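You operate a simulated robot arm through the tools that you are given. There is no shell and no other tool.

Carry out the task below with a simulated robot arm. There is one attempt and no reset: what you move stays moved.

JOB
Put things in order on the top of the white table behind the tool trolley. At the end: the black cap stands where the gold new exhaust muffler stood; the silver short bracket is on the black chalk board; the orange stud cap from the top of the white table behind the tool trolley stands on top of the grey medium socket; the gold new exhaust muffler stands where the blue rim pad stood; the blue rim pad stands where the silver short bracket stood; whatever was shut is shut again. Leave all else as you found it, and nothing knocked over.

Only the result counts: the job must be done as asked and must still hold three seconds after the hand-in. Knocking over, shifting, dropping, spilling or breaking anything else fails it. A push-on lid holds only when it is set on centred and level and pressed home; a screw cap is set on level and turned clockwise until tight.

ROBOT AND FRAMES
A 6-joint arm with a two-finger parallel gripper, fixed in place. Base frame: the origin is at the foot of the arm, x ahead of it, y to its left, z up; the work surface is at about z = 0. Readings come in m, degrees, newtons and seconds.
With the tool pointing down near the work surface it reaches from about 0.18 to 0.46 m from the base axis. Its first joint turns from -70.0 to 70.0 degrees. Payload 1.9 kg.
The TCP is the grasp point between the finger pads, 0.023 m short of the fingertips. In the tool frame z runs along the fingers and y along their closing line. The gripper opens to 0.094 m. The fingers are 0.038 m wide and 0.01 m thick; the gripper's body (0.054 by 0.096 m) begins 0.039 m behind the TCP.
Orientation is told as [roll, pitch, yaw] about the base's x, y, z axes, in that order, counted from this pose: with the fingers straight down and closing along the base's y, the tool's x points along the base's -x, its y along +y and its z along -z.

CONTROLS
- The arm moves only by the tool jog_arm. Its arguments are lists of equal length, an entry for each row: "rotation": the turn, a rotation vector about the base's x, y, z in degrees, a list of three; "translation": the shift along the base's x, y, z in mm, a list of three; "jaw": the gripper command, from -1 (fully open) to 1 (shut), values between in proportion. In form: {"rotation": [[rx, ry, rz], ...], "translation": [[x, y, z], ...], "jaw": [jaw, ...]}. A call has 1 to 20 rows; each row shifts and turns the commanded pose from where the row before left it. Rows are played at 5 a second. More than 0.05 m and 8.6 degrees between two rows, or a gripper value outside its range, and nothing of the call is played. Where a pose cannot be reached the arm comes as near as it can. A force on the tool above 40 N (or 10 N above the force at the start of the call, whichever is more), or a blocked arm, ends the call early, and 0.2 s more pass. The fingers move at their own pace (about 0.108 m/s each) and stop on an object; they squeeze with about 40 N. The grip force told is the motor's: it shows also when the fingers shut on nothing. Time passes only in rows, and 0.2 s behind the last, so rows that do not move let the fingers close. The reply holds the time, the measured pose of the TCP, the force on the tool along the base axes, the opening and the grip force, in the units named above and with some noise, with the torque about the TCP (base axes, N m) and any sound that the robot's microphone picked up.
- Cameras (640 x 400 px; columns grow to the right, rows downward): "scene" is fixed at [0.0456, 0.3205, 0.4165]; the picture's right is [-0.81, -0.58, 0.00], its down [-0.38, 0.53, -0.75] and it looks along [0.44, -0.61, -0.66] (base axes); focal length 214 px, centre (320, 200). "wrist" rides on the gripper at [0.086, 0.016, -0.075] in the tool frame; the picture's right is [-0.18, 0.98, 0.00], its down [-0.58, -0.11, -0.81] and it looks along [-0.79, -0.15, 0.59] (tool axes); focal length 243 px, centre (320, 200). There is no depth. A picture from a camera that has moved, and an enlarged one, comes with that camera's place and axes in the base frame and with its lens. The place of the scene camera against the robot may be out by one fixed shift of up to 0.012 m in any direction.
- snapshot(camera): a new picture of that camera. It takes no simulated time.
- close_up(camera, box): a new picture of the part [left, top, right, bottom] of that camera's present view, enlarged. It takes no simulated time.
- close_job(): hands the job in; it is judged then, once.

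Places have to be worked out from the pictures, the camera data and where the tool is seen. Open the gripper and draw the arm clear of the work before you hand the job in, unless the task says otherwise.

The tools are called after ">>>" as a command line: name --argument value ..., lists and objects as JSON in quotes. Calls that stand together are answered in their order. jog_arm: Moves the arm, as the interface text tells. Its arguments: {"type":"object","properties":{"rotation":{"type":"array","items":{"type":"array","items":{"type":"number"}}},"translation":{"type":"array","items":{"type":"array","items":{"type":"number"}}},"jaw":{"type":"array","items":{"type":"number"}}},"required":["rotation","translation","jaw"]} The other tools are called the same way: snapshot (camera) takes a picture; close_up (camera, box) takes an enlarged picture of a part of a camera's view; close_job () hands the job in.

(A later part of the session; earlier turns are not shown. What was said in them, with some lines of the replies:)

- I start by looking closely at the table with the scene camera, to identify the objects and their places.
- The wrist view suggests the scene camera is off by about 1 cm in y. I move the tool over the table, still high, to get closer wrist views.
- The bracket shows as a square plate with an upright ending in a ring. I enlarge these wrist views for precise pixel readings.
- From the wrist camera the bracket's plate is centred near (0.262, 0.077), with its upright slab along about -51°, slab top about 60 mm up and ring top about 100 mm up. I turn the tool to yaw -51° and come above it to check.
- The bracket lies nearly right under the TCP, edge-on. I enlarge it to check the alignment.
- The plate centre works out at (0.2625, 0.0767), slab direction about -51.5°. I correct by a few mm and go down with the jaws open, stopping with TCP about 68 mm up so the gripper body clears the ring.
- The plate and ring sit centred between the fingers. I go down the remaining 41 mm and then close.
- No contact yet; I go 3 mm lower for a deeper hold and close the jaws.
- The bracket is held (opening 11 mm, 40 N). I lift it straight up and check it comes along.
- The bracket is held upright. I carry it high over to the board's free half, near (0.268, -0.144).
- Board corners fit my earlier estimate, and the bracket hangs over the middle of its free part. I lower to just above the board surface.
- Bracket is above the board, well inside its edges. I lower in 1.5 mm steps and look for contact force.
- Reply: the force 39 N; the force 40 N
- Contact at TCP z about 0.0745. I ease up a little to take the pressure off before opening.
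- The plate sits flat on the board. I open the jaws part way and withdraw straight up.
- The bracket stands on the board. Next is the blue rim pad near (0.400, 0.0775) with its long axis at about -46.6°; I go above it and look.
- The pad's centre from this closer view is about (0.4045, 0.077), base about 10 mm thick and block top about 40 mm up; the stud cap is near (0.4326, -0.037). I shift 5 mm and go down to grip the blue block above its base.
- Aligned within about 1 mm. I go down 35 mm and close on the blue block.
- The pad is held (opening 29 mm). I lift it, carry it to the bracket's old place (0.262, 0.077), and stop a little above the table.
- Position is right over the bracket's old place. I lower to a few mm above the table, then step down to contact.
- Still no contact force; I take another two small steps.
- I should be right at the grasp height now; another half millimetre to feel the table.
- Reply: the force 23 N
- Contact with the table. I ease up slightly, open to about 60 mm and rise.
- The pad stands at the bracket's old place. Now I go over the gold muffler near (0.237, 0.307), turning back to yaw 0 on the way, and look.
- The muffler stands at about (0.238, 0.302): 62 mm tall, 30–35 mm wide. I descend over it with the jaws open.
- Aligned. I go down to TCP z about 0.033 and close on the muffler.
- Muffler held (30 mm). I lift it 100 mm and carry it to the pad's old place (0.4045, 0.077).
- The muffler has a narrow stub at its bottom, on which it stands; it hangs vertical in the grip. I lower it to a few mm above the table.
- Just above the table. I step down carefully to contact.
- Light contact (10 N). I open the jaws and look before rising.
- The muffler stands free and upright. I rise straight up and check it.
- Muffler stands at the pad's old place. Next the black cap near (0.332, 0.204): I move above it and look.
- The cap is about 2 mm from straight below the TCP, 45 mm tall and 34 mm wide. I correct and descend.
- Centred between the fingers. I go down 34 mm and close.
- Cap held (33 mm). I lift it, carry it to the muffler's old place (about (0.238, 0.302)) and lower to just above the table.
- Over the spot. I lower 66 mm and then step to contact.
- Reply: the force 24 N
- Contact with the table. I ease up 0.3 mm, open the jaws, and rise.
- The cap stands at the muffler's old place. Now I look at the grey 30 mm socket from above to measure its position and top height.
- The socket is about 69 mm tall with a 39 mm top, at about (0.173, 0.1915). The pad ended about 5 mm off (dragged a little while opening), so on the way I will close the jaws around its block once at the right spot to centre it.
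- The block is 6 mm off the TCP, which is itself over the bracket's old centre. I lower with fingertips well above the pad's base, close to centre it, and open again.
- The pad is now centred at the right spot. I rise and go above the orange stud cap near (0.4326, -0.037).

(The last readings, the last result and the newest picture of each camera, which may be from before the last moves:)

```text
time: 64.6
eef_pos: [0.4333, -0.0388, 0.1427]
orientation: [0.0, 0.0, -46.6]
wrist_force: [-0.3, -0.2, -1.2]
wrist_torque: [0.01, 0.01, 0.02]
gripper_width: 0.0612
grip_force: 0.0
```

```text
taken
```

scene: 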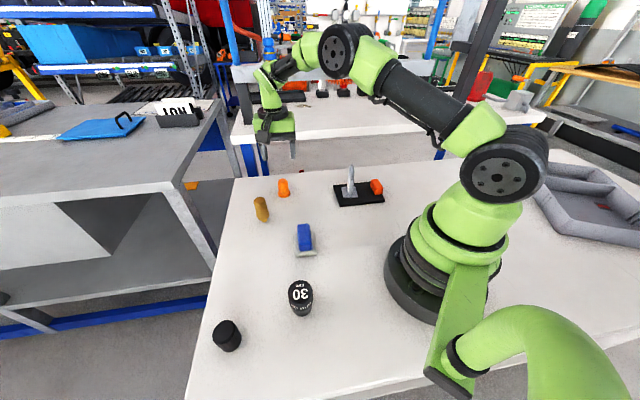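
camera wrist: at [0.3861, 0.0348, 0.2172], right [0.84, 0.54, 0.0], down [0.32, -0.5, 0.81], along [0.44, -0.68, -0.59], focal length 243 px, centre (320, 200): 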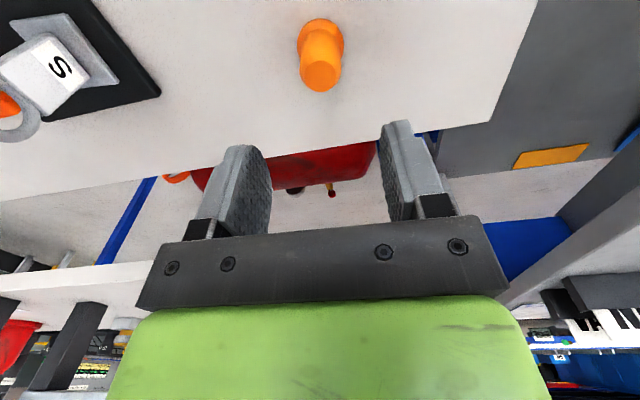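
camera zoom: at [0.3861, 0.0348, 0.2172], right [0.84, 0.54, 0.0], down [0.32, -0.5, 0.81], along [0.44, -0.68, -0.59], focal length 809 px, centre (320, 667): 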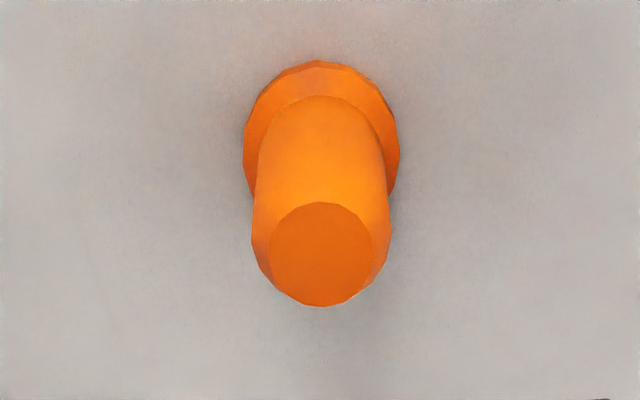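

The cap is about 4–5 mm nearer to the camera than the TCP axis. I correct and come down to z about 0.07 to check again.

>>> jog_arm --rotation '[[0, 0, 0], [0, 0, 0], [0, 0, 0], [0, 0, 0]]' --translation '[[-2.4, 3.8, -20], [0, 0, -25], [0, 0, -25], [0, 0, 0]]' --jaw '[-0.3, -0.3, -0.3, -0.3]'

>>> snapshot --camera "wrist"

>>> close_up --camera "wrist" --box '[260, 60, 380, 180]'

```text
time: 65.6
eef_pos: [0.4297, -0.0322, 0.0714]
orientation: [-0.1, 0.0, -46.5]
wrist_force: [0.3, 0.0, -0.1]
wrist_torque: [0.0, -0.01, -0.01]
gripper_width: 0.0613
grip_force: 0.1
```

```text
taken
camera wrist: at [0.3823, 0.0402, 0.146], right [0.84, 0.54, 0.0], down [0.32, -0.5, 0.81], along [0.44, -0.68, -0.59], focal length 243 px, centre (320, 200)
```

wrist: 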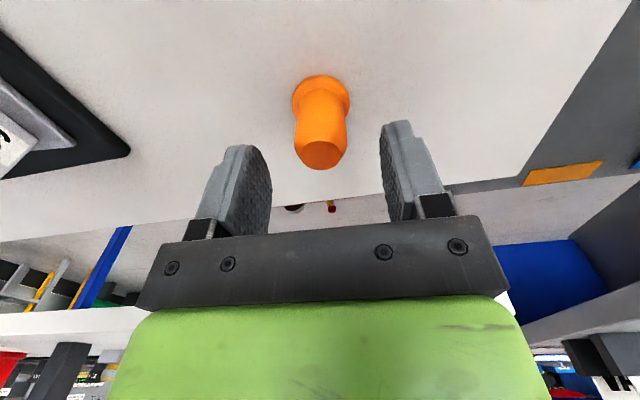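

```text
3.33 times, centred on (320, 120) of wrist
camera zoom: at [0.3823, 0.0402, 0.146], right [0.84, 0.54, 0.0], down [0.32, -0.5, 0.81], along [0.44, -0.68, -0.59], focal length 809 px, centre (320, 467)
```

zoom: 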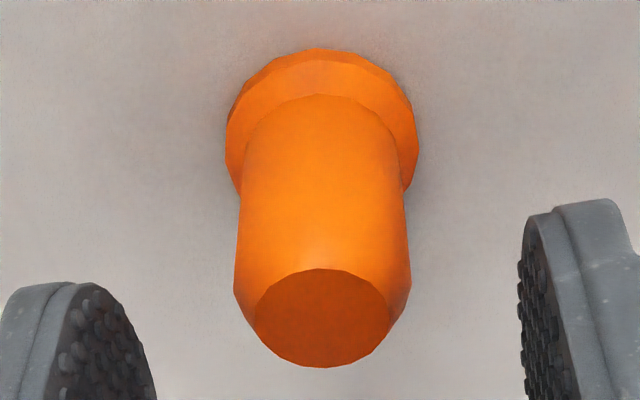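

Within 2 mm now. Final correction, down 33 mm, and close on the cap's body above its flange.

>>> jog_arm --rotation '[[0, 0, 0], [0, 0, 0], [0, 0, 0], [0, 0, 0], [0, 0, 0], [0, 0, 0]]' --translation '[[1.1, -1.6, -18], [0, 0, -15], [0, 0, 0], [0, 0, 0], [0, 0, 0], [0, 0, 0]]' --jaw '[-0.3, -0.3, -0.3, 1, 1, 1]'

>>> snapshot --camera "wrist"

>>> close_up --camera "scene" --box '[230, 140, 330, 230]'

```text
time: 67.0
eef_pos: [0.431, -0.0348, 0.0385]
orientation: [0.0, -0.1, -46.5]
wrist_force: [-0.3, 1.1, 0.2]
wrist_torque: [0.01, 0.03, 0.01]
gripper_width: 0.0277
grip_force: 40.4
```

```text
taken
camera wrist: at [0.384, 0.0385, 0.113], right [0.84, 0.54, 0.0], down [0.32, -0.5, 0.81], along [0.44, -0.68, -0.59], focal length 243 px, centre (320, 200)
```

wrist: 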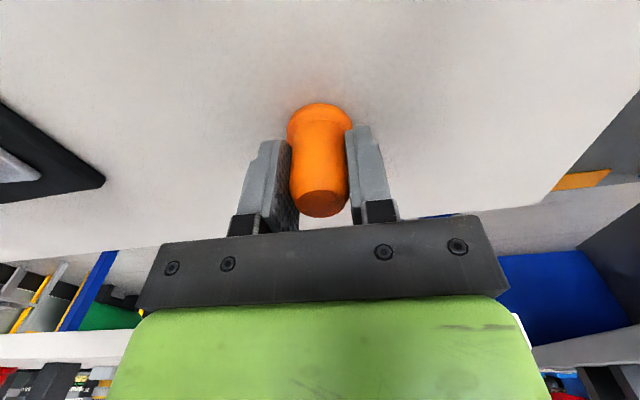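

```text
4.44 times, centred on (280, 185) of scene
camera zoom: at [0.0456, 0.3205, 0.4165], right [-0.81, -0.58, 0.0], down [-0.38, 0.53, -0.75], along [0.44, -0.61, -0.66], focal length 953 px, centre (498, 267)
```

zoom: 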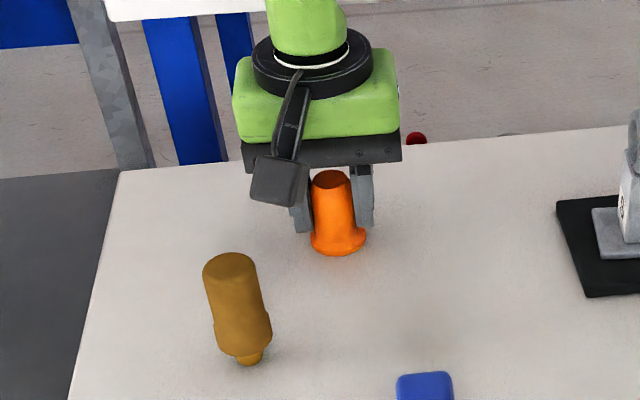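

Stud cap held upright (28 mm). I lift it 130 mm and carry it over the socket, turning back to yaw 0 on the way.

>>> jog_arm --rotation '[[0, 0, 0], [0, 0, 0], [0, 0, 0], [0, 0, 0]]' --translation '[[0, 0, 10], [0, 0, 40], [0, 0, 40], [0, 0, 40]]' --jaw '[1, 1, 1, 1]'

>>> jog_arm --rotation '[[0, 0, 4.66], [0, 0, 4.66], [0, 0, 4.66], [0, 0, 4.66], [0, 0, 4.66], [0, 0, 4.66], [0, 0, 4.66], [0, 0, 4.66], [0, 0, 4.66], [0, 0, 4.66], [0, 0, 0]]' --translation '[[-25.83, 22.58, 0], [-25.83, 22.58, 0], [-25.83, 22.58, 0], [-25.83, 22.58, 0], [-25.83, 22.58, 0], [-25.83, 22.58, 0], [-25.83, 22.58, 0], [-25.83, 22.58, 0], [-25.83, 22.58, 0], [-25.83, 22.58, 0], [0, 0, 0]]' --jaw '[1, 1, 1, 1, 1, 1, 1, 1, 1, 1, 1]'

>>> snapshot --camera "wrist"

>>> snapshot --camera "scene"

```text
time: 68.0
eef_pos: [0.4321, -0.0322, 0.17]
orientation: [0.0, 0.1, -46.6]
wrist_force: [1.0, 0.2, -0.5]
wrist_torque: [-0.01, -0.02, 0.0]
gripper_width: 0.0278
grip_force: 40.0
```

```text
time: 70.4
eef_pos: [0.1718, 0.191, 0.1686]
orientation: [0.0, -0.1, 0.0]
wrist_force: [0.3, 0.4, -0.7]
wrist_torque: [-0.04, 0.04, 0.0]
gripper_width: 0.0269
grip_force: 39.6
```

```text
taken
camera wrist: at [0.0862, 0.2064, 0.2431], right [0.18, 0.98, 0.0], down [0.58, -0.11, 0.81], along [0.79, -0.15, -0.59], focal length 243 px, centre (320, 200)
```

wrist: 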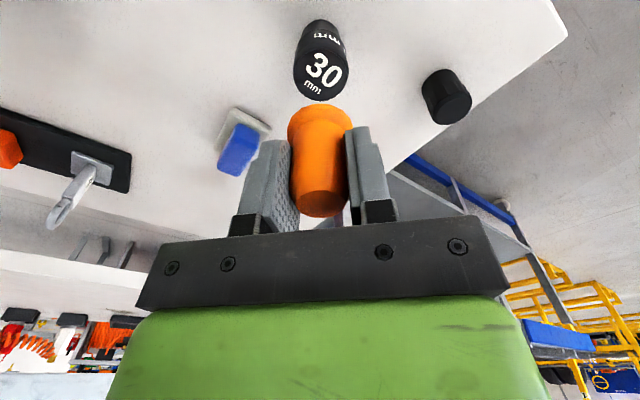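

```text
taken
```

scene: 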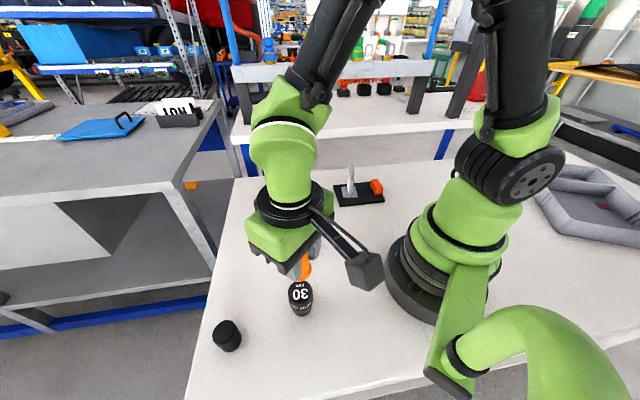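

>>> close_up --camera "wrist" --box '[260, 0, 380, 120]'

>>> close_up --camera "wrist" --box '[220, 80, 420, 240]'

>>> close_up --camera "scene" --box '[240, 230, 360, 330]'

```text
3.33 times, centred on (320, 60) of wrist
camera zoom: at [0.0862, 0.2064, 0.2431], right [0.18, 0.98, 0.0], down [0.58, -0.11, 0.81], along [0.79, -0.15, -0.59], focal length 809 px, centre (320, 667)
```

zoom: 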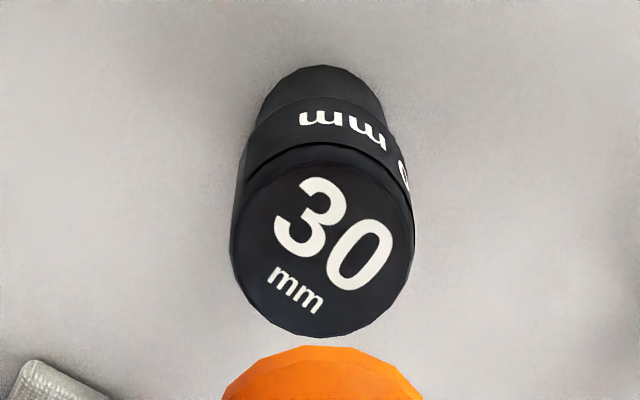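

```text
2.50 times, centred on (320, 160) of wrist
camera zoom: at [0.0862, 0.2064, 0.2431], right [0.18, 0.98, 0.0], down [0.58, -0.11, 0.81], along [0.79, -0.15, -0.59], focal length 606 px, centre (320, 300)
```

zoom: 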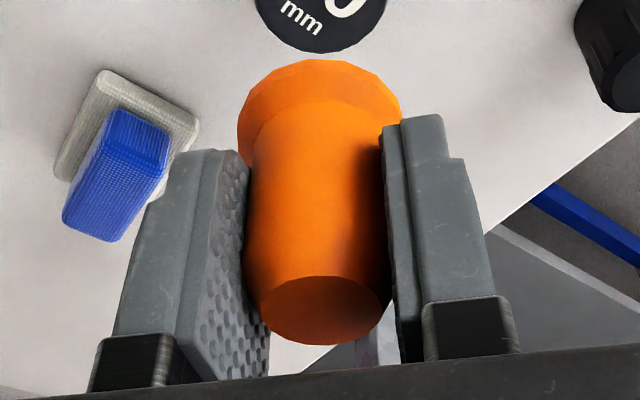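

```text
4.00 times, centred on (300, 280) of scene
camera zoom: at [0.0456, 0.3205, 0.4165], right [-0.81, -0.58, 0.0], down [-0.38, 0.53, -0.75], along [0.44, -0.61, -0.66], focal length 858 px, centre (400, -120)
```

zoom: 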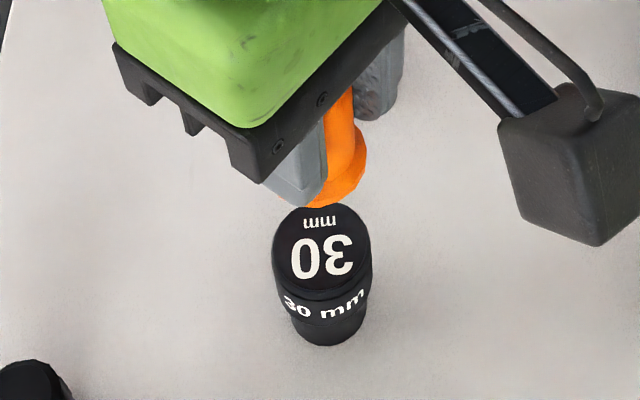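

Socket top and stud cap axes agree within about 1.5 mm. I shift 1 mm and lower to just above the socket top.

>>> jog_arm --rotation '[[0, 0, 0], [0, 0, 0], [0, 0, 0], [0, 0, 0]]' --translation '[[-1, 0, -22], [0, 0, -18], [0, 0, -12], [0, 0, 0]]' --jaw '[1, 1, 1, 1]'

>>> snapshot --camera "wrist"

>>> close_up --camera "wrist" --box '[240, 30, 400, 160]'

>>> close_up --camera "scene" --box '[240, 230, 360, 330]'

```text
time: 71.4
eef_pos: [0.1695, 0.1914, 0.1166]
orientation: [0.1, 0.0, 0.0]
wrist_force: [0.0, -0.2, 0.6]
wrist_torque: [-0.01, 0.0, -0.05]
gripper_width: 0.0266
grip_force: 40.3
```

```text
taken
camera wrist: at [0.0854, 0.2067, 0.1915], right [0.18, 0.98, 0.0], down [0.58, -0.11, 0.81], along [0.79, -0.15, -0.59], focal length 243 px, centre (320, 200)
```

wrist: 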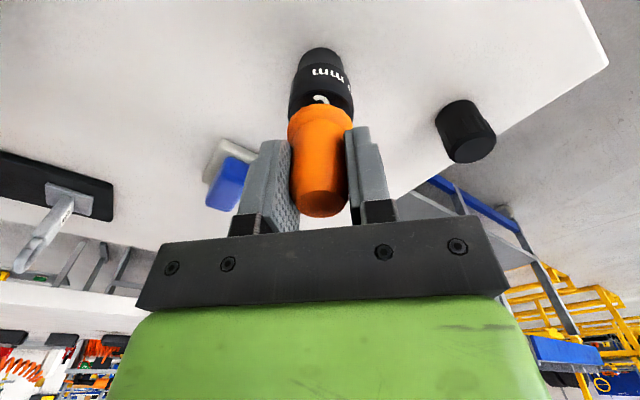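

```text
3.08 times, centred on (320, 95) of wrist
camera zoom: at [0.0854, 0.2067, 0.1915], right [0.18, 0.98, 0.0], down [0.58, -0.11, 0.81], along [0.79, -0.15, -0.59], focal length 746 px, centre (320, 523)
```

zoom: 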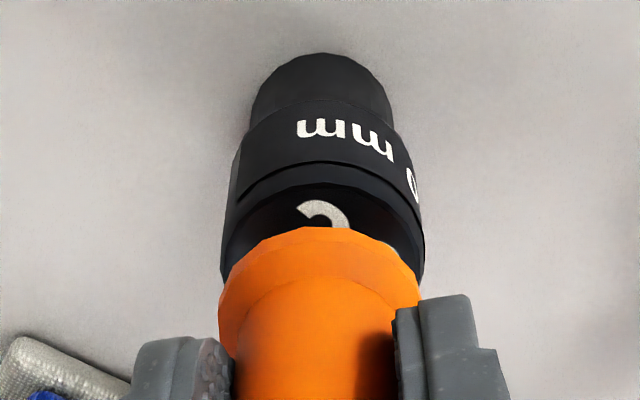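

```text
4.00 times, centred on (300, 280) of scene
camera zoom: at [0.0456, 0.3205, 0.4165], right [-0.81, -0.58, 0.0], down [-0.38, 0.53, -0.75], along [0.44, -0.61, -0.66], focal length 858 px, centre (400, -120)
```

zoom: 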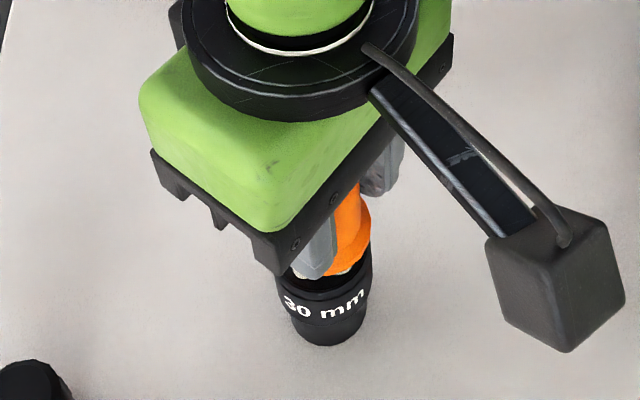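

Well aligned. I lower 6 mm more, then step to contact.

>>> jog_arm --rotation '[[0, 0, 0], [0, 0, 0], [0, 0, 0]]' --translation '[[0, 0, -3], [0, 0, -3], [0, 0, 0]]' --jaw '[1, 1, 1]'

>>> jog_arm --rotation '[[0, 0, 0], [0, 0, 0]]' --translation '[[0, 0, -0.8], [0, 0, 0]]' --jaw '[1, 1]'

>>> jog_arm --rotation '[[0, 0, 0], [0, 0, 0]]' --translation '[[0, 0, -0.6], [0, 0, 0]]' --jaw '[1, 1]'

```text
time: 72.2
eef_pos: [0.1704, 0.1915, 0.1106]
orientation: [0.0, 0.0, 0.0]
wrist_force: [-0.3, 0.1, -0.3]
wrist_torque: [0.02, -0.01, -0.03]
gripper_width: 0.0266
grip_force: 39.4
```

```text
time: 72.8
eef_pos: [0.1714, 0.1917, 0.1106]
orientation: [0.0, -0.1, -0.1]
wrist_force: [-0.6, -1.4, 0.1]
wrist_torque: [0.0, 0.0, 0.05]
gripper_width: 0.0267
grip_force: 39.4
```

```text
time: 73.4
eef_pos: [0.1718, 0.1908, 0.1093]
orientation: [0.2, 0.0, 0.1]
wrist_force: [0.2, 0.3, -0.6]
wrist_torque: [-0.02, 0.0, -0.03]
gripper_width: 0.0269
grip_force: 39.9
```

>>> jog_arm --rotation '[[0, 0, 0], [0, 0, 0]]' --translation '[[0, 0, -0.6], [0, 0, 0]]' --jaw '[1, 1]'

>>> jog_arm --rotation '[[0, 0, 0], [0, 0, 0]]' --translation '[[0, 0, -0.6], [0, 0, 0]]' --jaw '[1, 1]'

>>> close_up --camera "wrist" --box '[240, 30, 400, 160]'

```text
time: 74.0
eef_pos: [0.1707, 0.1903, 0.109]
orientation: [0.0, 0.1, 0.0]
wrist_force: [-0.3, -0.2, 0.6]
wrist_torque: [0.02, 0.01, 0.03]
gripper_width: 0.027
grip_force: 39.9
```

```text
time: 74.6
eef_pos: [0.1729, 0.1904, 0.1075]
orientation: [0.0, -0.1, 0.0]
wrist_force: [0.2, -0.2, -0.1]
wrist_torque: [0.01, 0.0, -0.02]
gripper_width: 0.027
grip_force: 39.6
```

```text
3.08 times, centred on (320, 95) of wrist
camera zoom: at [0.0856, 0.2058, 0.1826], right [0.18, 0.98, 0.0], down [0.58, -0.11, 0.81], along [0.79, -0.15, -0.59], focal length 746 px, centre (320, 523)
```

zoom: 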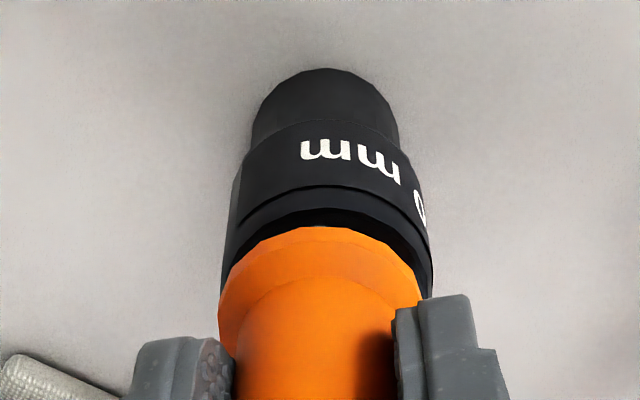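

Still no contact; the flange sits about 1.5 mm off centre. I nudge by (-1.2, +1.3) mm and continue stepping down.

>>> jog_arm --rotation '[[0, 0, 0], [0, 0, 0], [0, 0, 0]]' --translation '[[-1.2, 1.3, 0], [0, 0, -0.5], [0, 0, 0]]' --jaw '[1, 1, 1]'

>>> jog_arm --rotation '[[0, 0, 0], [0, 0, 0]]' --translation '[[0, 0, -0.5], [0, 0, 0]]' --jaw '[1, 1]'

>>> jog_arm --rotation '[[0, 0, 0], [0, 0, 0]]' --translation '[[0, 0, -0.5], [0, 0, 0]]' --jaw '[1, 1]'

```text
time: 75.4
eef_pos: [0.1696, 0.1923, 0.1082]
orientation: [0.0, 0.0, -0.1]
wrist_force: [-0.1, -0.2, 1.0]
wrist_torque: [0.03, 0.0, 0.0]
gripper_width: 0.027
grip_force: 40.5
```

```text
time: 76.0
eef_pos: [0.1692, 0.1924, 0.1073]
orientation: [0.0, 0.0, 0.1]
wrist_force: [0.2, 0.1, 1.2]
wrist_torque: [0.0, 0.02, 0.01]
gripper_width: 0.0267
grip_force: 39.9
```

```text
time: 76.6
eef_pos: [0.1689, 0.1935, 0.1077]
orientation: [-0.1, 0.1, 0.0]
wrist_force: [-0.3, -0.2, -0.9]
wrist_torque: [0.0, -0.01, 0.01]
gripper_width: 0.0269
grip_force: 40.5
```

>>> jog_arm --rotation '[[0, 0, 0], [0, 0, 0]]' --translation '[[0, 0, -0.5], [0, 0, 0]]' --jaw '[1, 1]'

>>> jog_arm --rotation '[[0, 0, 0], [0, 0, 0]]' --translation '[[0, 0, -0.5], [0, 0, 0]]' --jaw '[1, 1]'

>>> close_up --camera "wrist" --box '[240, 30, 400, 160]'

```text
time: 77.2
eef_pos: [0.1689, 0.1918, 0.1062]
orientation: [0.0, 0.1, 0.0]
wrist_force: [-0.3, 0.3, 0.1]
wrist_torque: [-0.02, 0.02, 0.01]
gripper_width: 0.027
grip_force: 39.8
```

```text
time: 77.8
eef_pos: [0.1689, 0.1924, 0.1056]
orientation: [-0.1, 0.0, -0.1]
wrist_force: [-0.5, -0.1, -0.1]
wrist_torque: [0.0, 0.0, -0.01]
gripper_width: 0.0269
grip_force: 39.7
```

```text
3.08 times, centred on (320, 95) of wrist
camera zoom: at [0.0839, 0.2071, 0.1807], right [0.18, 0.98, 0.0], down [0.58, -0.11, 0.81], along [0.79, -0.15, -0.59], focal length 746 px, centre (320, 523)
```

zoom: 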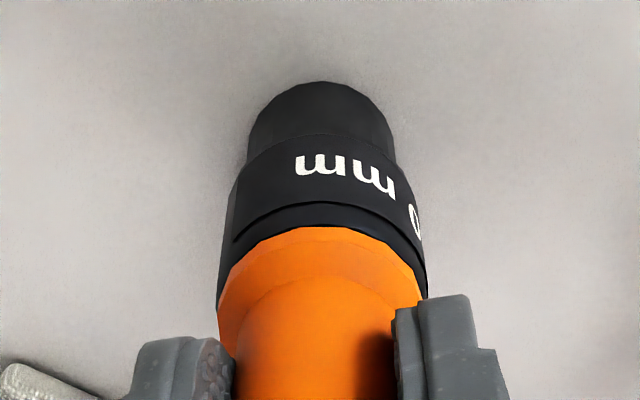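

>>> jog_arm --rotation '[[0, 0, 0], [0, 0, 0]]' --translation '[[0.5, 0, -0.5], [0, 0, 0]]' --jaw '[1, 1]'

>>> jog_arm --rotation '[[0, 0, 0], [0, 0, 0]]' --translation '[[0, 0, -0.5], [0, 0, 0]]' --jaw '[1, 1]'

>>> jog_arm --rotation '[[0, 0, 0], [0, 0, 0]]' --translation '[[0, 0, -0.5], [0, 0, 0]]' --jaw '[1, 1]'

```text
time: 78.4
eef_pos: [0.1708, 0.1928, 0.1053]
orientation: [-0.1, -0.1, 0.0]
wrist_force: [0.8, -0.2, 0.1]
wrist_torque: [0.01, 0.0, -0.03]
gripper_width: 0.0268
grip_force: 40.3
```

```text
time: 79.0
eef_pos: [0.1694, 0.1928, 0.1062]
orientation: [0.0, 0.0, 0.0]
wrist_force: [-0.8, 0.0, -0.4]
wrist_torque: [-0.01, -0.02, -0.03]
gripper_width: 0.0267
grip_force: 39.8
```

```text
time: 79.6
eef_pos: [0.171, 0.1921, 0.1047]
orientation: [0.0, 0.0, -0.1]
wrist_force: [0.5, -0.1, -0.4]
wrist_torque: [0.0, -0.03, 0.0]
gripper_width: 0.0268
grip_force: 39.7
```

>>> close_up --camera "scene" --box '[270, 250, 340, 320]'

>>> close_up --camera "wrist" --box '[270, 60, 370, 150]'

```text
5.71 times, centred on (305, 285) of scene
camera zoom: at [0.0456, 0.3205, 0.4165], right [-0.81, -0.58, 0.0], down [-0.38, 0.53, -0.75], along [0.44, -0.61, -0.66], focal length 1226 px, centre (406, -286)
```

zoom: 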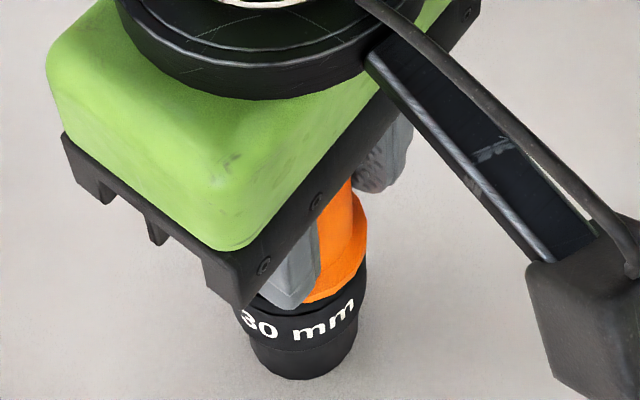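

```text
4.44 times, centred on (320, 105) of wrist
camera zoom: at [0.0845, 0.207, 0.1789], right [0.18, 0.98, 0.0], down [0.58, -0.11, 0.81], along [0.79, -0.15, -0.59], focal length 1078 px, centre (320, 622)
```

zoom: 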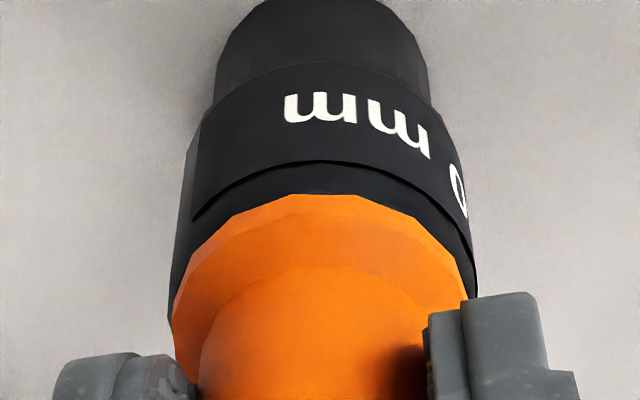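

Almost touching. I go on stepping.

>>> jog_arm --rotation '[[0, 0, 0], [0, 0, 0]]' --translation '[[0, 0, -0.5], [0, 0, 0]]' --jaw '[1, 1]'

>>> jog_arm --rotation '[[0, 0, 0], [0, 0, 0]]' --translation '[[0, 0, -0.5], [0, 0, 0]]' --jaw '[1, 1]'

```text
time: 80.2
eef_pos: [0.1705, 0.1933, 0.1037]
orientation: [0.0, 0.0, 0.0]
wrist_force: [-0.5, -0.2, 0.4]
wrist_torque: [0.01, 0.02, 0.0]
gripper_width: 0.0268
grip_force: 40.1
```

```text
time: 80.8
eef_pos: [0.1708, 0.1926, 0.1028]
orientation: [0.0, 0.0, 0.0]
wrist_force: [-0.4, 0.3, 0.1]
wrist_torque: [0.0, 0.03, 0.01]
gripper_width: 0.0266
grip_force: 40.6
```

>>> jog_arm --rotation '[[0, 0, 0], [0, 0, 0]]' --translation '[[0, 0, -0.5], [0, 0, 0]]' --jaw '[1, 1]'

>>> jog_arm --rotation '[[0, 0, 0], [0, 0, 0]]' --translation '[[0, 0, -0.5], [0, 0, 0]]' --jaw '[1, 1]'

>>> close_up --camera "wrist" --box '[270, 60, 370, 150]'

```text
time: 81.4
eef_pos: [0.1708, 0.1932, 0.1025]
orientation: [-0.1, 0.0, 0.0]
wrist_force: [0.1, 0.2, -0.6]
wrist_torque: [-0.02, 0.02, -0.03]
gripper_width: 0.0269
grip_force: 39.9
```

```text
time: 82.0
eef_pos: [0.1715, 0.1906, 0.1031]
orientation: [-0.1, 0.0, -0.2]
wrist_force: [-0.9, 0.0, 0.1]
wrist_torque: [-0.03, -0.02, 0.01]
gripper_width: 0.0269
grip_force: 40.0
```

```text
4.44 times, centred on (320, 105) of wrist
camera zoom: at [0.0846, 0.208, 0.1773], right [0.18, 0.98, 0.0], down [0.58, -0.11, 0.81], along [0.79, -0.15, -0.59], focal length 1078 px, centre (320, 622)
```

zoom: 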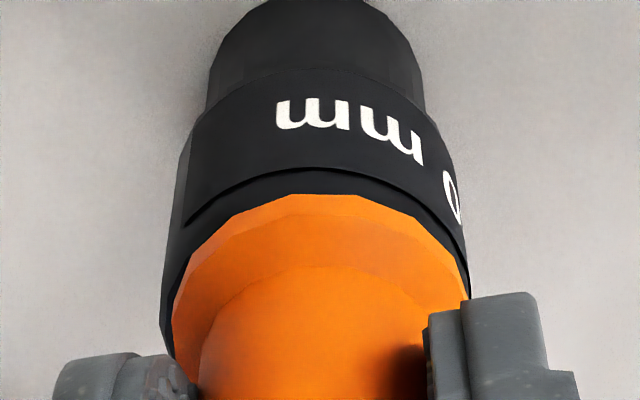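

No contact yet, so the socket is a little lower than estimated. I continue in small steps, watching the force.

>>> jog_arm --rotation '[[0, 0, 0], [0, 0, 0]]' --translation '[[0.5, 0, -0.6], [0, 0, 0]]' --jaw '[1, 1]'

>>> jog_arm --rotation '[[0, 0, 0], [0, 0, 0]]' --translation '[[0, 0, -0.5], [0, 0, 0]]' --jaw '[1, 1]'

>>> jog_arm --rotation '[[0, 0, 0], [0, 0, 0]]' --translation '[[0, 0, -0.5], [0, 0, 0]]' --jaw '[1, 1]'

>>> close_up --camera "scene" --box '[270, 250, 340, 320]'

```text
time: 82.6
eef_pos: [0.1703, 0.193, 0.1021]
orientation: [0.0, 0.0, 0.1]
wrist_force: [0.2, -0.9, 0.1]
wrist_torque: [-0.01, -0.01, -0.02]
gripper_width: 0.0267
grip_force: 40.0
```

```text
time: 83.2
eef_pos: [0.1707, 0.1926, 0.1018]
orientation: [0.0, 0.0, 0.0]
wrist_force: [-0.2, -0.5, -1.1]
wrist_torque: [0.02, -0.03, 0.02]
gripper_width: 0.0268
grip_force: 39.9
```

```text
time: 83.8
eef_pos: [0.1707, 0.193, 0.1016]
orientation: [0.0, 0.1, -0.1]
wrist_force: [-0.3, 0.2, 0.0]
wrist_torque: [0.0, 0.01, -0.01]
gripper_width: 0.0266
grip_force: 39.6
```

```text
5.71 times, centred on (305, 285) of scene
camera zoom: at [0.0456, 0.3205, 0.4165], right [-0.81, -0.58, 0.0], down [-0.38, 0.53, -0.75], along [0.44, -0.61, -0.66], focal length 1226 px, centre (406, -286)
```

zoom: 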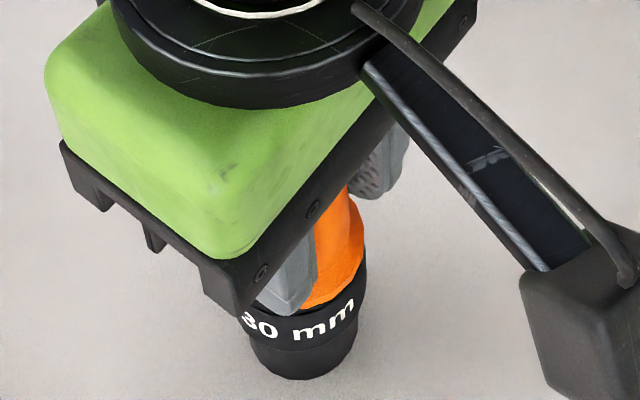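

Comparing both cameras, with the socket lower than I assumed the cap now overhangs a few mm toward the scene camera. I raise it 8 mm, shift it by (+3.3, -1.3) mm and re-check.

>>> jog_arm --rotation '[[0, 0, 0], [0, 0, 0], [0, 0, 0]]' --translation '[[0, 0, 8], [3.3, -1.3, 0], [0, 0, 0]]' --jaw '[1, 1, 1]'

>>> close_up --camera "wrist" --box '[260, 40, 380, 160]'

>>> close_up --camera "scene" --box '[270, 250, 340, 320]'

```text
time: 84.6
eef_pos: [0.1746, 0.1911, 0.11]
orientation: [0.0, 0.0, 0.0]
wrist_force: [1.2, 0.2, -0.9]
wrist_torque: [0.01, -0.01, -0.01]
gripper_width: 0.0269
grip_force: 40.3
```

```text
3.33 times, centred on (320, 100) of wrist
camera zoom: at [0.0882, 0.2061, 0.1838], right [0.18, 0.98, 0.0], down [0.58, -0.11, 0.81], along [0.79, -0.15, -0.59], focal length 809 px, centre (320, 533)
```

zoom: 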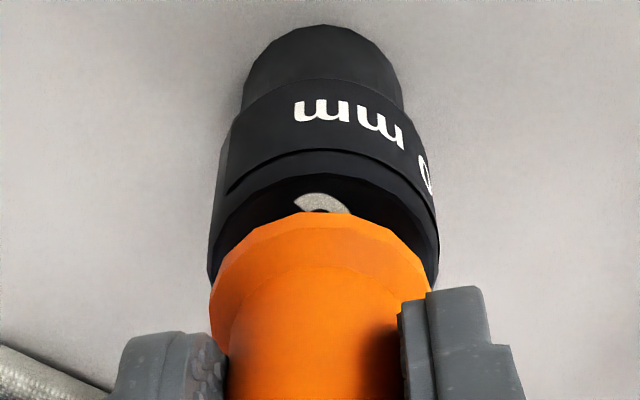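

```text
5.71 times, centred on (305, 285) of scene
camera zoom: at [0.0456, 0.3205, 0.4165], right [-0.81, -0.58, 0.0], down [-0.38, 0.53, -0.75], along [0.44, -0.61, -0.66], focal length 1226 px, centre (406, -286)
```

zoom: 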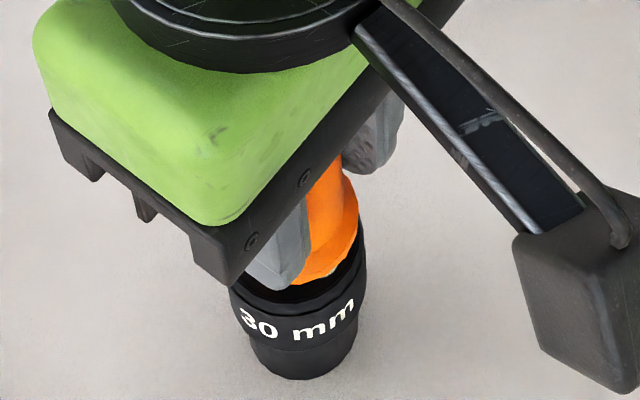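

Alignment now looks better from both views. I lower again to the previous height and step further to find contact.

>>> jog_arm --rotation '[[0, 0, 0], [0, 0, 0], [0, 0, 0], [0, 0, 0]]' --translation '[[0, 0, -3], [0, 0, -3], [0, 0, -2], [0, 0, 0]]' --jaw '[1, 1, 1, 1]'

>>> jog_arm --rotation '[[0, 0, 0], [0, 0, 0]]' --translation '[[0, 0, -0.6], [0, 0, 0]]' --jaw '[1, 1]'

>>> jog_arm --rotation '[[0, 0, 0], [0, 0, 0]]' --translation '[[0, 0, -0.6], [0, 0, 0]]' --jaw '[1, 1]'

>>> close_up --camera "wrist" --box '[260, 40, 380, 160]'

>>> close_up --camera "scene" --box '[270, 250, 340, 320]'

```text
time: 85.6
eef_pos: [0.1745, 0.1917, 0.1021]
orientation: [-0.1, 0.1, 0.0]
wrist_force: [-0.4, -0.2, -0.5]
wrist_torque: [0.0, 0.02, 0.0]
gripper_width: 0.0267
grip_force: 39.7
```

```text
time: 86.2
eef_pos: [0.1734, 0.1909, 0.1009]
orientation: [0.0, 0.0, 0.0]
wrist_force: [-1.2, 0.3, 0.5]
wrist_torque: [0.02, 0.04, -0.02]
gripper_width: 0.0267
grip_force: 40.1
```

```text
time: 86.8
eef_pos: [0.1747, 0.1906, 0.1]
orientation: [0.0, 0.0, 0.1]
wrist_force: [0.6, -0.3, 0.2]
wrist_torque: [-0.03, 0.01, -0.02]
gripper_width: 0.0265
grip_force: 39.7
```

```text
3.33 times, centred on (320, 100) of wrist
camera zoom: at [0.0885, 0.2062, 0.1747], right [0.18, 0.98, 0.0], down [0.58, -0.11, 0.81], along [0.79, -0.15, -0.59], focal length 809 px, centre (320, 533)
```

zoom: 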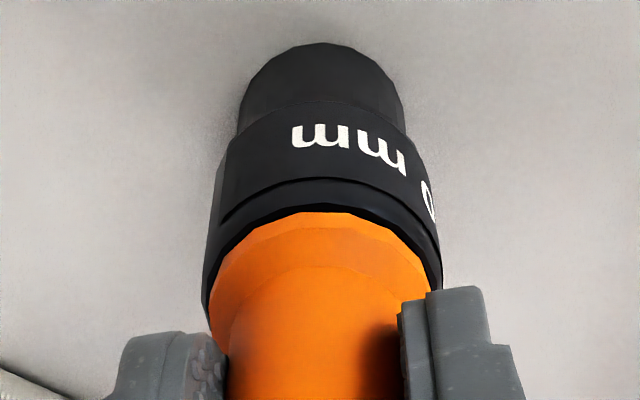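

```text
5.71 times, centred on (305, 285) of scene
camera zoom: at [0.0456, 0.3205, 0.4165], right [-0.81, -0.58, 0.0], down [-0.38, 0.53, -0.75], along [0.44, -0.61, -0.66], focal length 1226 px, centre (406, -286)
```

zoom: 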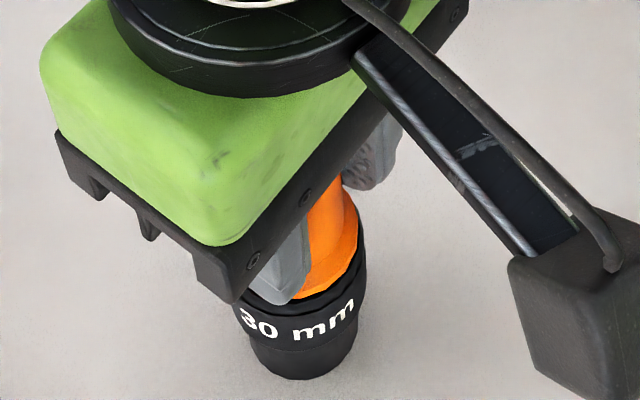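

Now centred within about 1.5 mm. I continue stepping down to contact.

>>> jog_arm --rotation '[[0, 0, 0], [0, 0, 0]]' --translation '[[-0.5, 0, -0.5], [0, 0, 0]]' --jaw '[1, 1]'

>>> jog_arm --rotation '[[0, 0, 0], [0, 0, 0]]' --translation '[[0, 0, -0.5], [0, 0, 0]]' --jaw '[1, 1]'

>>> jog_arm --rotation '[[0, 0, 0], [0, 0, 0]]' --translation '[[0, 0, -0.5], [0, 0, 0]]' --jaw '[1, 1]'

```text
time: 87.4
eef_pos: [0.1743, 0.1912, 0.0982]
orientation: [0.1, 0.0, 0.0]
wrist_force: [-0.4, 1.2, -1.1]
wrist_torque: [0.01, 0.01, -0.02]
gripper_width: 0.0268
grip_force: 39.6
```

```text
time: 88.0
eef_pos: [0.174, 0.1911, 0.0983]
orientation: [0.0, 0.0, 0.0]
wrist_force: [0.5, -0.3, -0.9]
wrist_torque: [0.01, 0.01, 0.03]
gripper_width: 0.0269
grip_force: 39.7
```

```text
time: 88.6
eef_pos: [0.1728, 0.1922, 0.0983]
orientation: [0.1, -0.1, 0.0]
wrist_force: [-0.9, 0.0, 0.5]
wrist_torque: [0.0, -0.04, -0.02]
gripper_width: 0.0266
grip_force: 39.9
```

>>> jog_arm --rotation '[[0, 0, 0], [0, 0, 0]]' --translation '[[0, 0, -0.5], [0, 0, 0]]' --jaw '[1, 1]'

>>> jog_arm --rotation '[[0, 0, 0], [0, 0, 0]]' --translation '[[0, 0, -0.5], [0, 0, 0]]' --jaw '[1, 1]'

>>> close_up --camera "wrist" --box '[260, 40, 380, 160]'

>>> close_up --camera "scene" --box '[270, 250, 340, 320]'

```text
time: 89.2
eef_pos: [0.1738, 0.1917, 0.0968]
orientation: [0.0, 0.0, -0.1]
wrist_force: [0.2, -2.5, 13.6]
wrist_torque: [-0.14, 0.04, -0.01]
gripper_width: 0.027
grip_force: 40.2
```

```text
time: 89.8
eef_pos: [0.1734, 0.1921, 0.0979]
orientation: [0.0, -0.2, 0.0]
wrist_force: [-1.7, -2.6, 32.6]
wrist_torque: [-0.08, 0.11, -0.04]
gripper_width: 0.0267
grip_force: 40.3
```

```text
3.33 times, centred on (320, 100) of wrist
camera zoom: at [0.088, 0.2062, 0.1722], right [0.18, 0.98, 0.0], down [0.58, -0.11, 0.81], along [0.79, -0.15, -0.59], focal length 809 px, centre (320, 533)
```

zoom: 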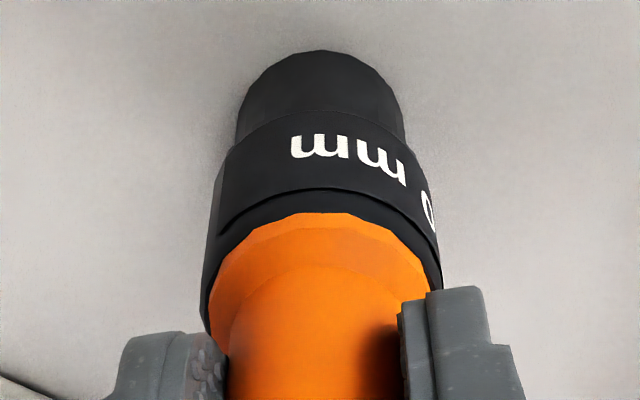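

```text
5.71 times, centred on (305, 285) of scene
camera zoom: at [0.0456, 0.3204, 0.4166], right [-0.81, -0.58, 0.0], down [-0.38, 0.53, -0.75], along [0.44, -0.61, -0.66], focal length 1226 px, centre (406, -286)
```

zoom: 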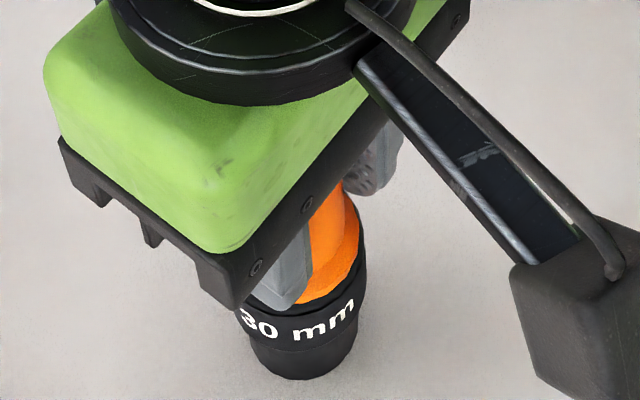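

Contact with the socket top, level and centred. I ease the pressure and open the jaws gently.

>>> jog_arm --rotation '[[0, 0, 0], [0, 0, 0]]' --translation '[[0, 0, 0.7], [0, 0, 0]]' --jaw '[1, 1]'

>>> jog_arm --rotation '[[0, 0, 0], [0, 0, 0], [0, 0, 0], [0, 0, 0], [0, 0, 0], [0, 0, 0]]' --translation '[[0, 0, 0], [0, 0, 0], [0, 0, 0], [0, 0, 0], [0, 0, 0], [0, 0, 0]]' --jaw '[0.42, 0.38, 0.3, 0.1, -0.2, -0.2]'

>>> snapshot --camera "wrist"

>>> close_up --camera "scene" --box '[270, 250, 340, 320]'

```text
time: 90.4
eef_pos: [0.1731, 0.1905, 0.0984]
orientation: [0.0, -0.1, 0.1]
wrist_force: [0.7, 1.6, 2.6]
wrist_torque: [0.08, -0.07, 0.0]
gripper_width: 0.0268
grip_force: 39.8
```

```text
time: 91.8
eef_pos: [0.1737, 0.1895, 0.098]
orientation: [0.0, 0.1, 0.0]
wrist_force: [0.2, -1.1, -0.1]
wrist_torque: [0.01, -0.02, 0.04]
gripper_width: 0.0563
grip_force: 0.0
```

```text
taken
camera wrist: at [0.088, 0.2059, 0.1727], right [0.18, 0.98, 0.0], down [0.58, -0.11, 0.81], along [0.79, -0.15, -0.59], focal length 243 px, centre (320, 200)
```

wrist: 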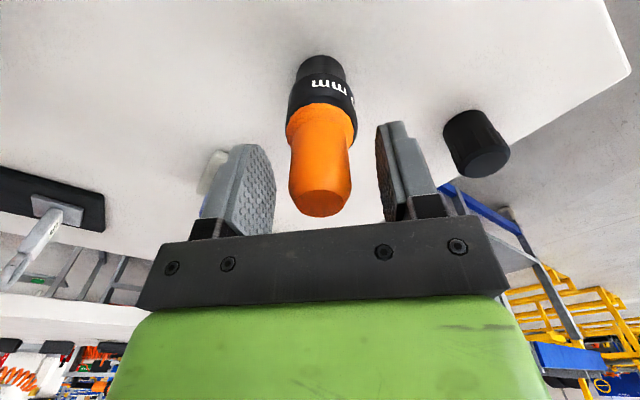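

```text
5.71 times, centred on (305, 285) of scene
camera zoom: at [0.0456, 0.3205, 0.4165], right [-0.81, -0.58, 0.0], down [-0.38, 0.53, -0.75], along [0.44, -0.61, -0.66], focal length 1226 px, centre (406, -286)
```

zoom: 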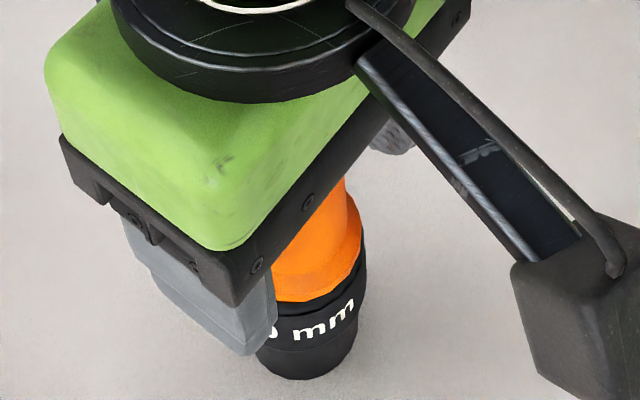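

The stud cap stands freely on the socket. I rise straight up, clear of it, and look at the whole table.

>>> jog_arm --rotation '[[0, 0, 0], [0, 0, 0], [0, 0, 0], [0, 0, 0], [0, 0, 0], [0, 0, 0]]' --translation '[[0, 0, 10], [0, 0, 25], [0, 0, 35], [0, 0, 40], [0, 0, 40], [0, 0, 0]]' --jaw '[-0.2, -0.2, -0.2, -0.2, -0.5, -1]'

>>> snapshot --camera "wrist"

>>> snapshot --camera "scene"

```text
time: 93.2
eef_pos: [0.174, 0.1897, 0.2493]
orientation: [0.0, 0.0, 0.0]
wrist_force: [0.0, -0.1, 0.3]
wrist_torque: [-0.01, 0.01, 0.04]
gripper_width: 0.0941
grip_force: 0.0
```

```text
taken
camera wrist: at [0.0883, 0.205, 0.3229], right [0.18, 0.98, 0.0], down [0.58, -0.11, 0.81], along [0.79, -0.15, -0.59], focal length 243 px, centre (320, 200)
```

wrist: 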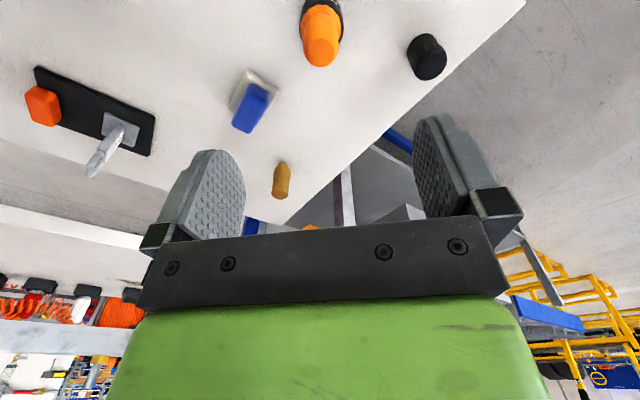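

```text
taken
```

scene: 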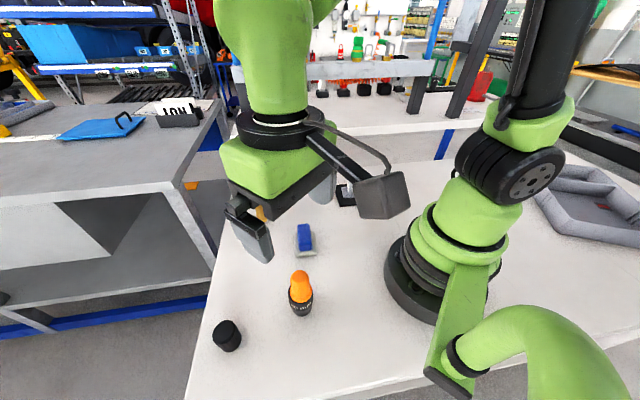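

I draw the arm back toward its starting pose and make a last check of everything.

>>> jog_arm --rotation '[[0, 0, 0], [0, 0, 0], [0, 0, 0], [0, 0, 0]]' --translation '[[0, 0, 25], [0, 0, 25], [30, -17, 0], [30, -17, 0]]' --jaw '[-1, -1, -1, -1]'

>>> snapshot --camera "scene"

>>> close_up --camera "scene" --box '[200, 160, 420, 298]'

>>> close_up --camera "scene" --box '[180, 230, 400, 368]'

```text
time: 94.2
eef_pos: [0.2332, 0.1573, 0.2987]
orientation: [0.0, 0.0, 0.0]
wrist_force: [0.4, 0.2, -0.1]
wrist_torque: [0.01, -0.03, 0.0]
gripper_width: 0.0936
grip_force: 0.0
```

```text
taken
```

scene: 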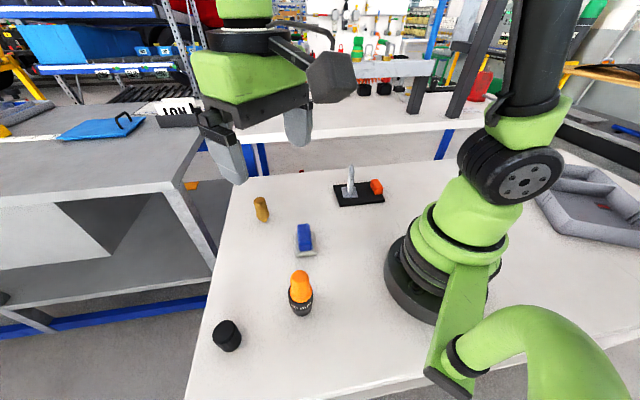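

```text
2.90 times, centred on (310, 229) of scene
camera zoom: at [0.0456, 0.3205, 0.4165], right [-0.81, -0.58, 0.0], down [-0.38, 0.53, -0.75], along [0.44, -0.61, -0.66], focal length 622 px, centre (349, 116)
```

zoom: 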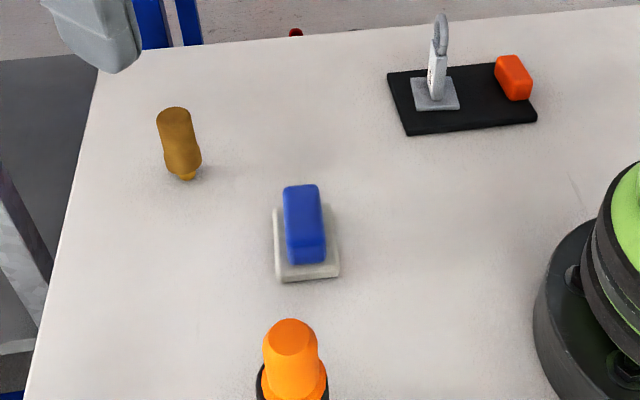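

```text
2.90 times, centred on (290, 299) of scene
camera zoom: at [0.0456, 0.3205, 0.4165], right [-0.81, -0.58, 0.0], down [-0.38, 0.53, -0.75], along [0.44, -0.61, -0.66], focal length 622 px, centre (407, -87)
```

zoom: 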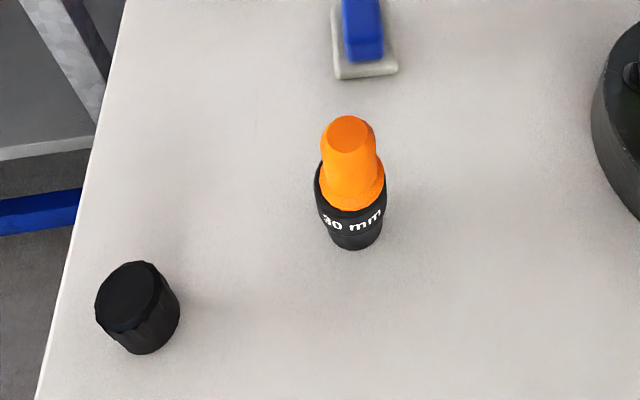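

Everything is in place and upright: bracket on the board, pad at the bracket's place, muffler at the pad's place, cap at the muffler's place, and stud cap on the socket. Nothing was opened, the gripper is open and the arm is clear, so I hand in the job.

>>> close_job

```text
The job is handed in.
```

The job is handed in, with all five moves done. In the last pictures everything stood upright and nothing had been knocked over. No result came back from the hand-in.

- **Silver short bracket:** on the free half of the black chalk board, well inside the edges and clear of the orange block.
- **Blue rim pad:** where the bracket stood. It was dragged about 6 mm when I first let go, so I re-centred it. It now looks within about 2 mm of the bracket's old centre.
- **Gold new exhaust muffler:** where the rim pad stood. It rests on a narrow stub at its bottom.
- **Black cap:** where the muffler stood, lining up with its old position in the pictures.
- **Orange stud cap:** on top of the 30 mm socket, which I took to be the grey medium socket because it is the only one on the table. It is level and roughly centred, off by 1–2 mm at most.

I opened nothing, so there was nothing to shut again. The gripper is open and the arm is back at about its starting pose, clear of the table.
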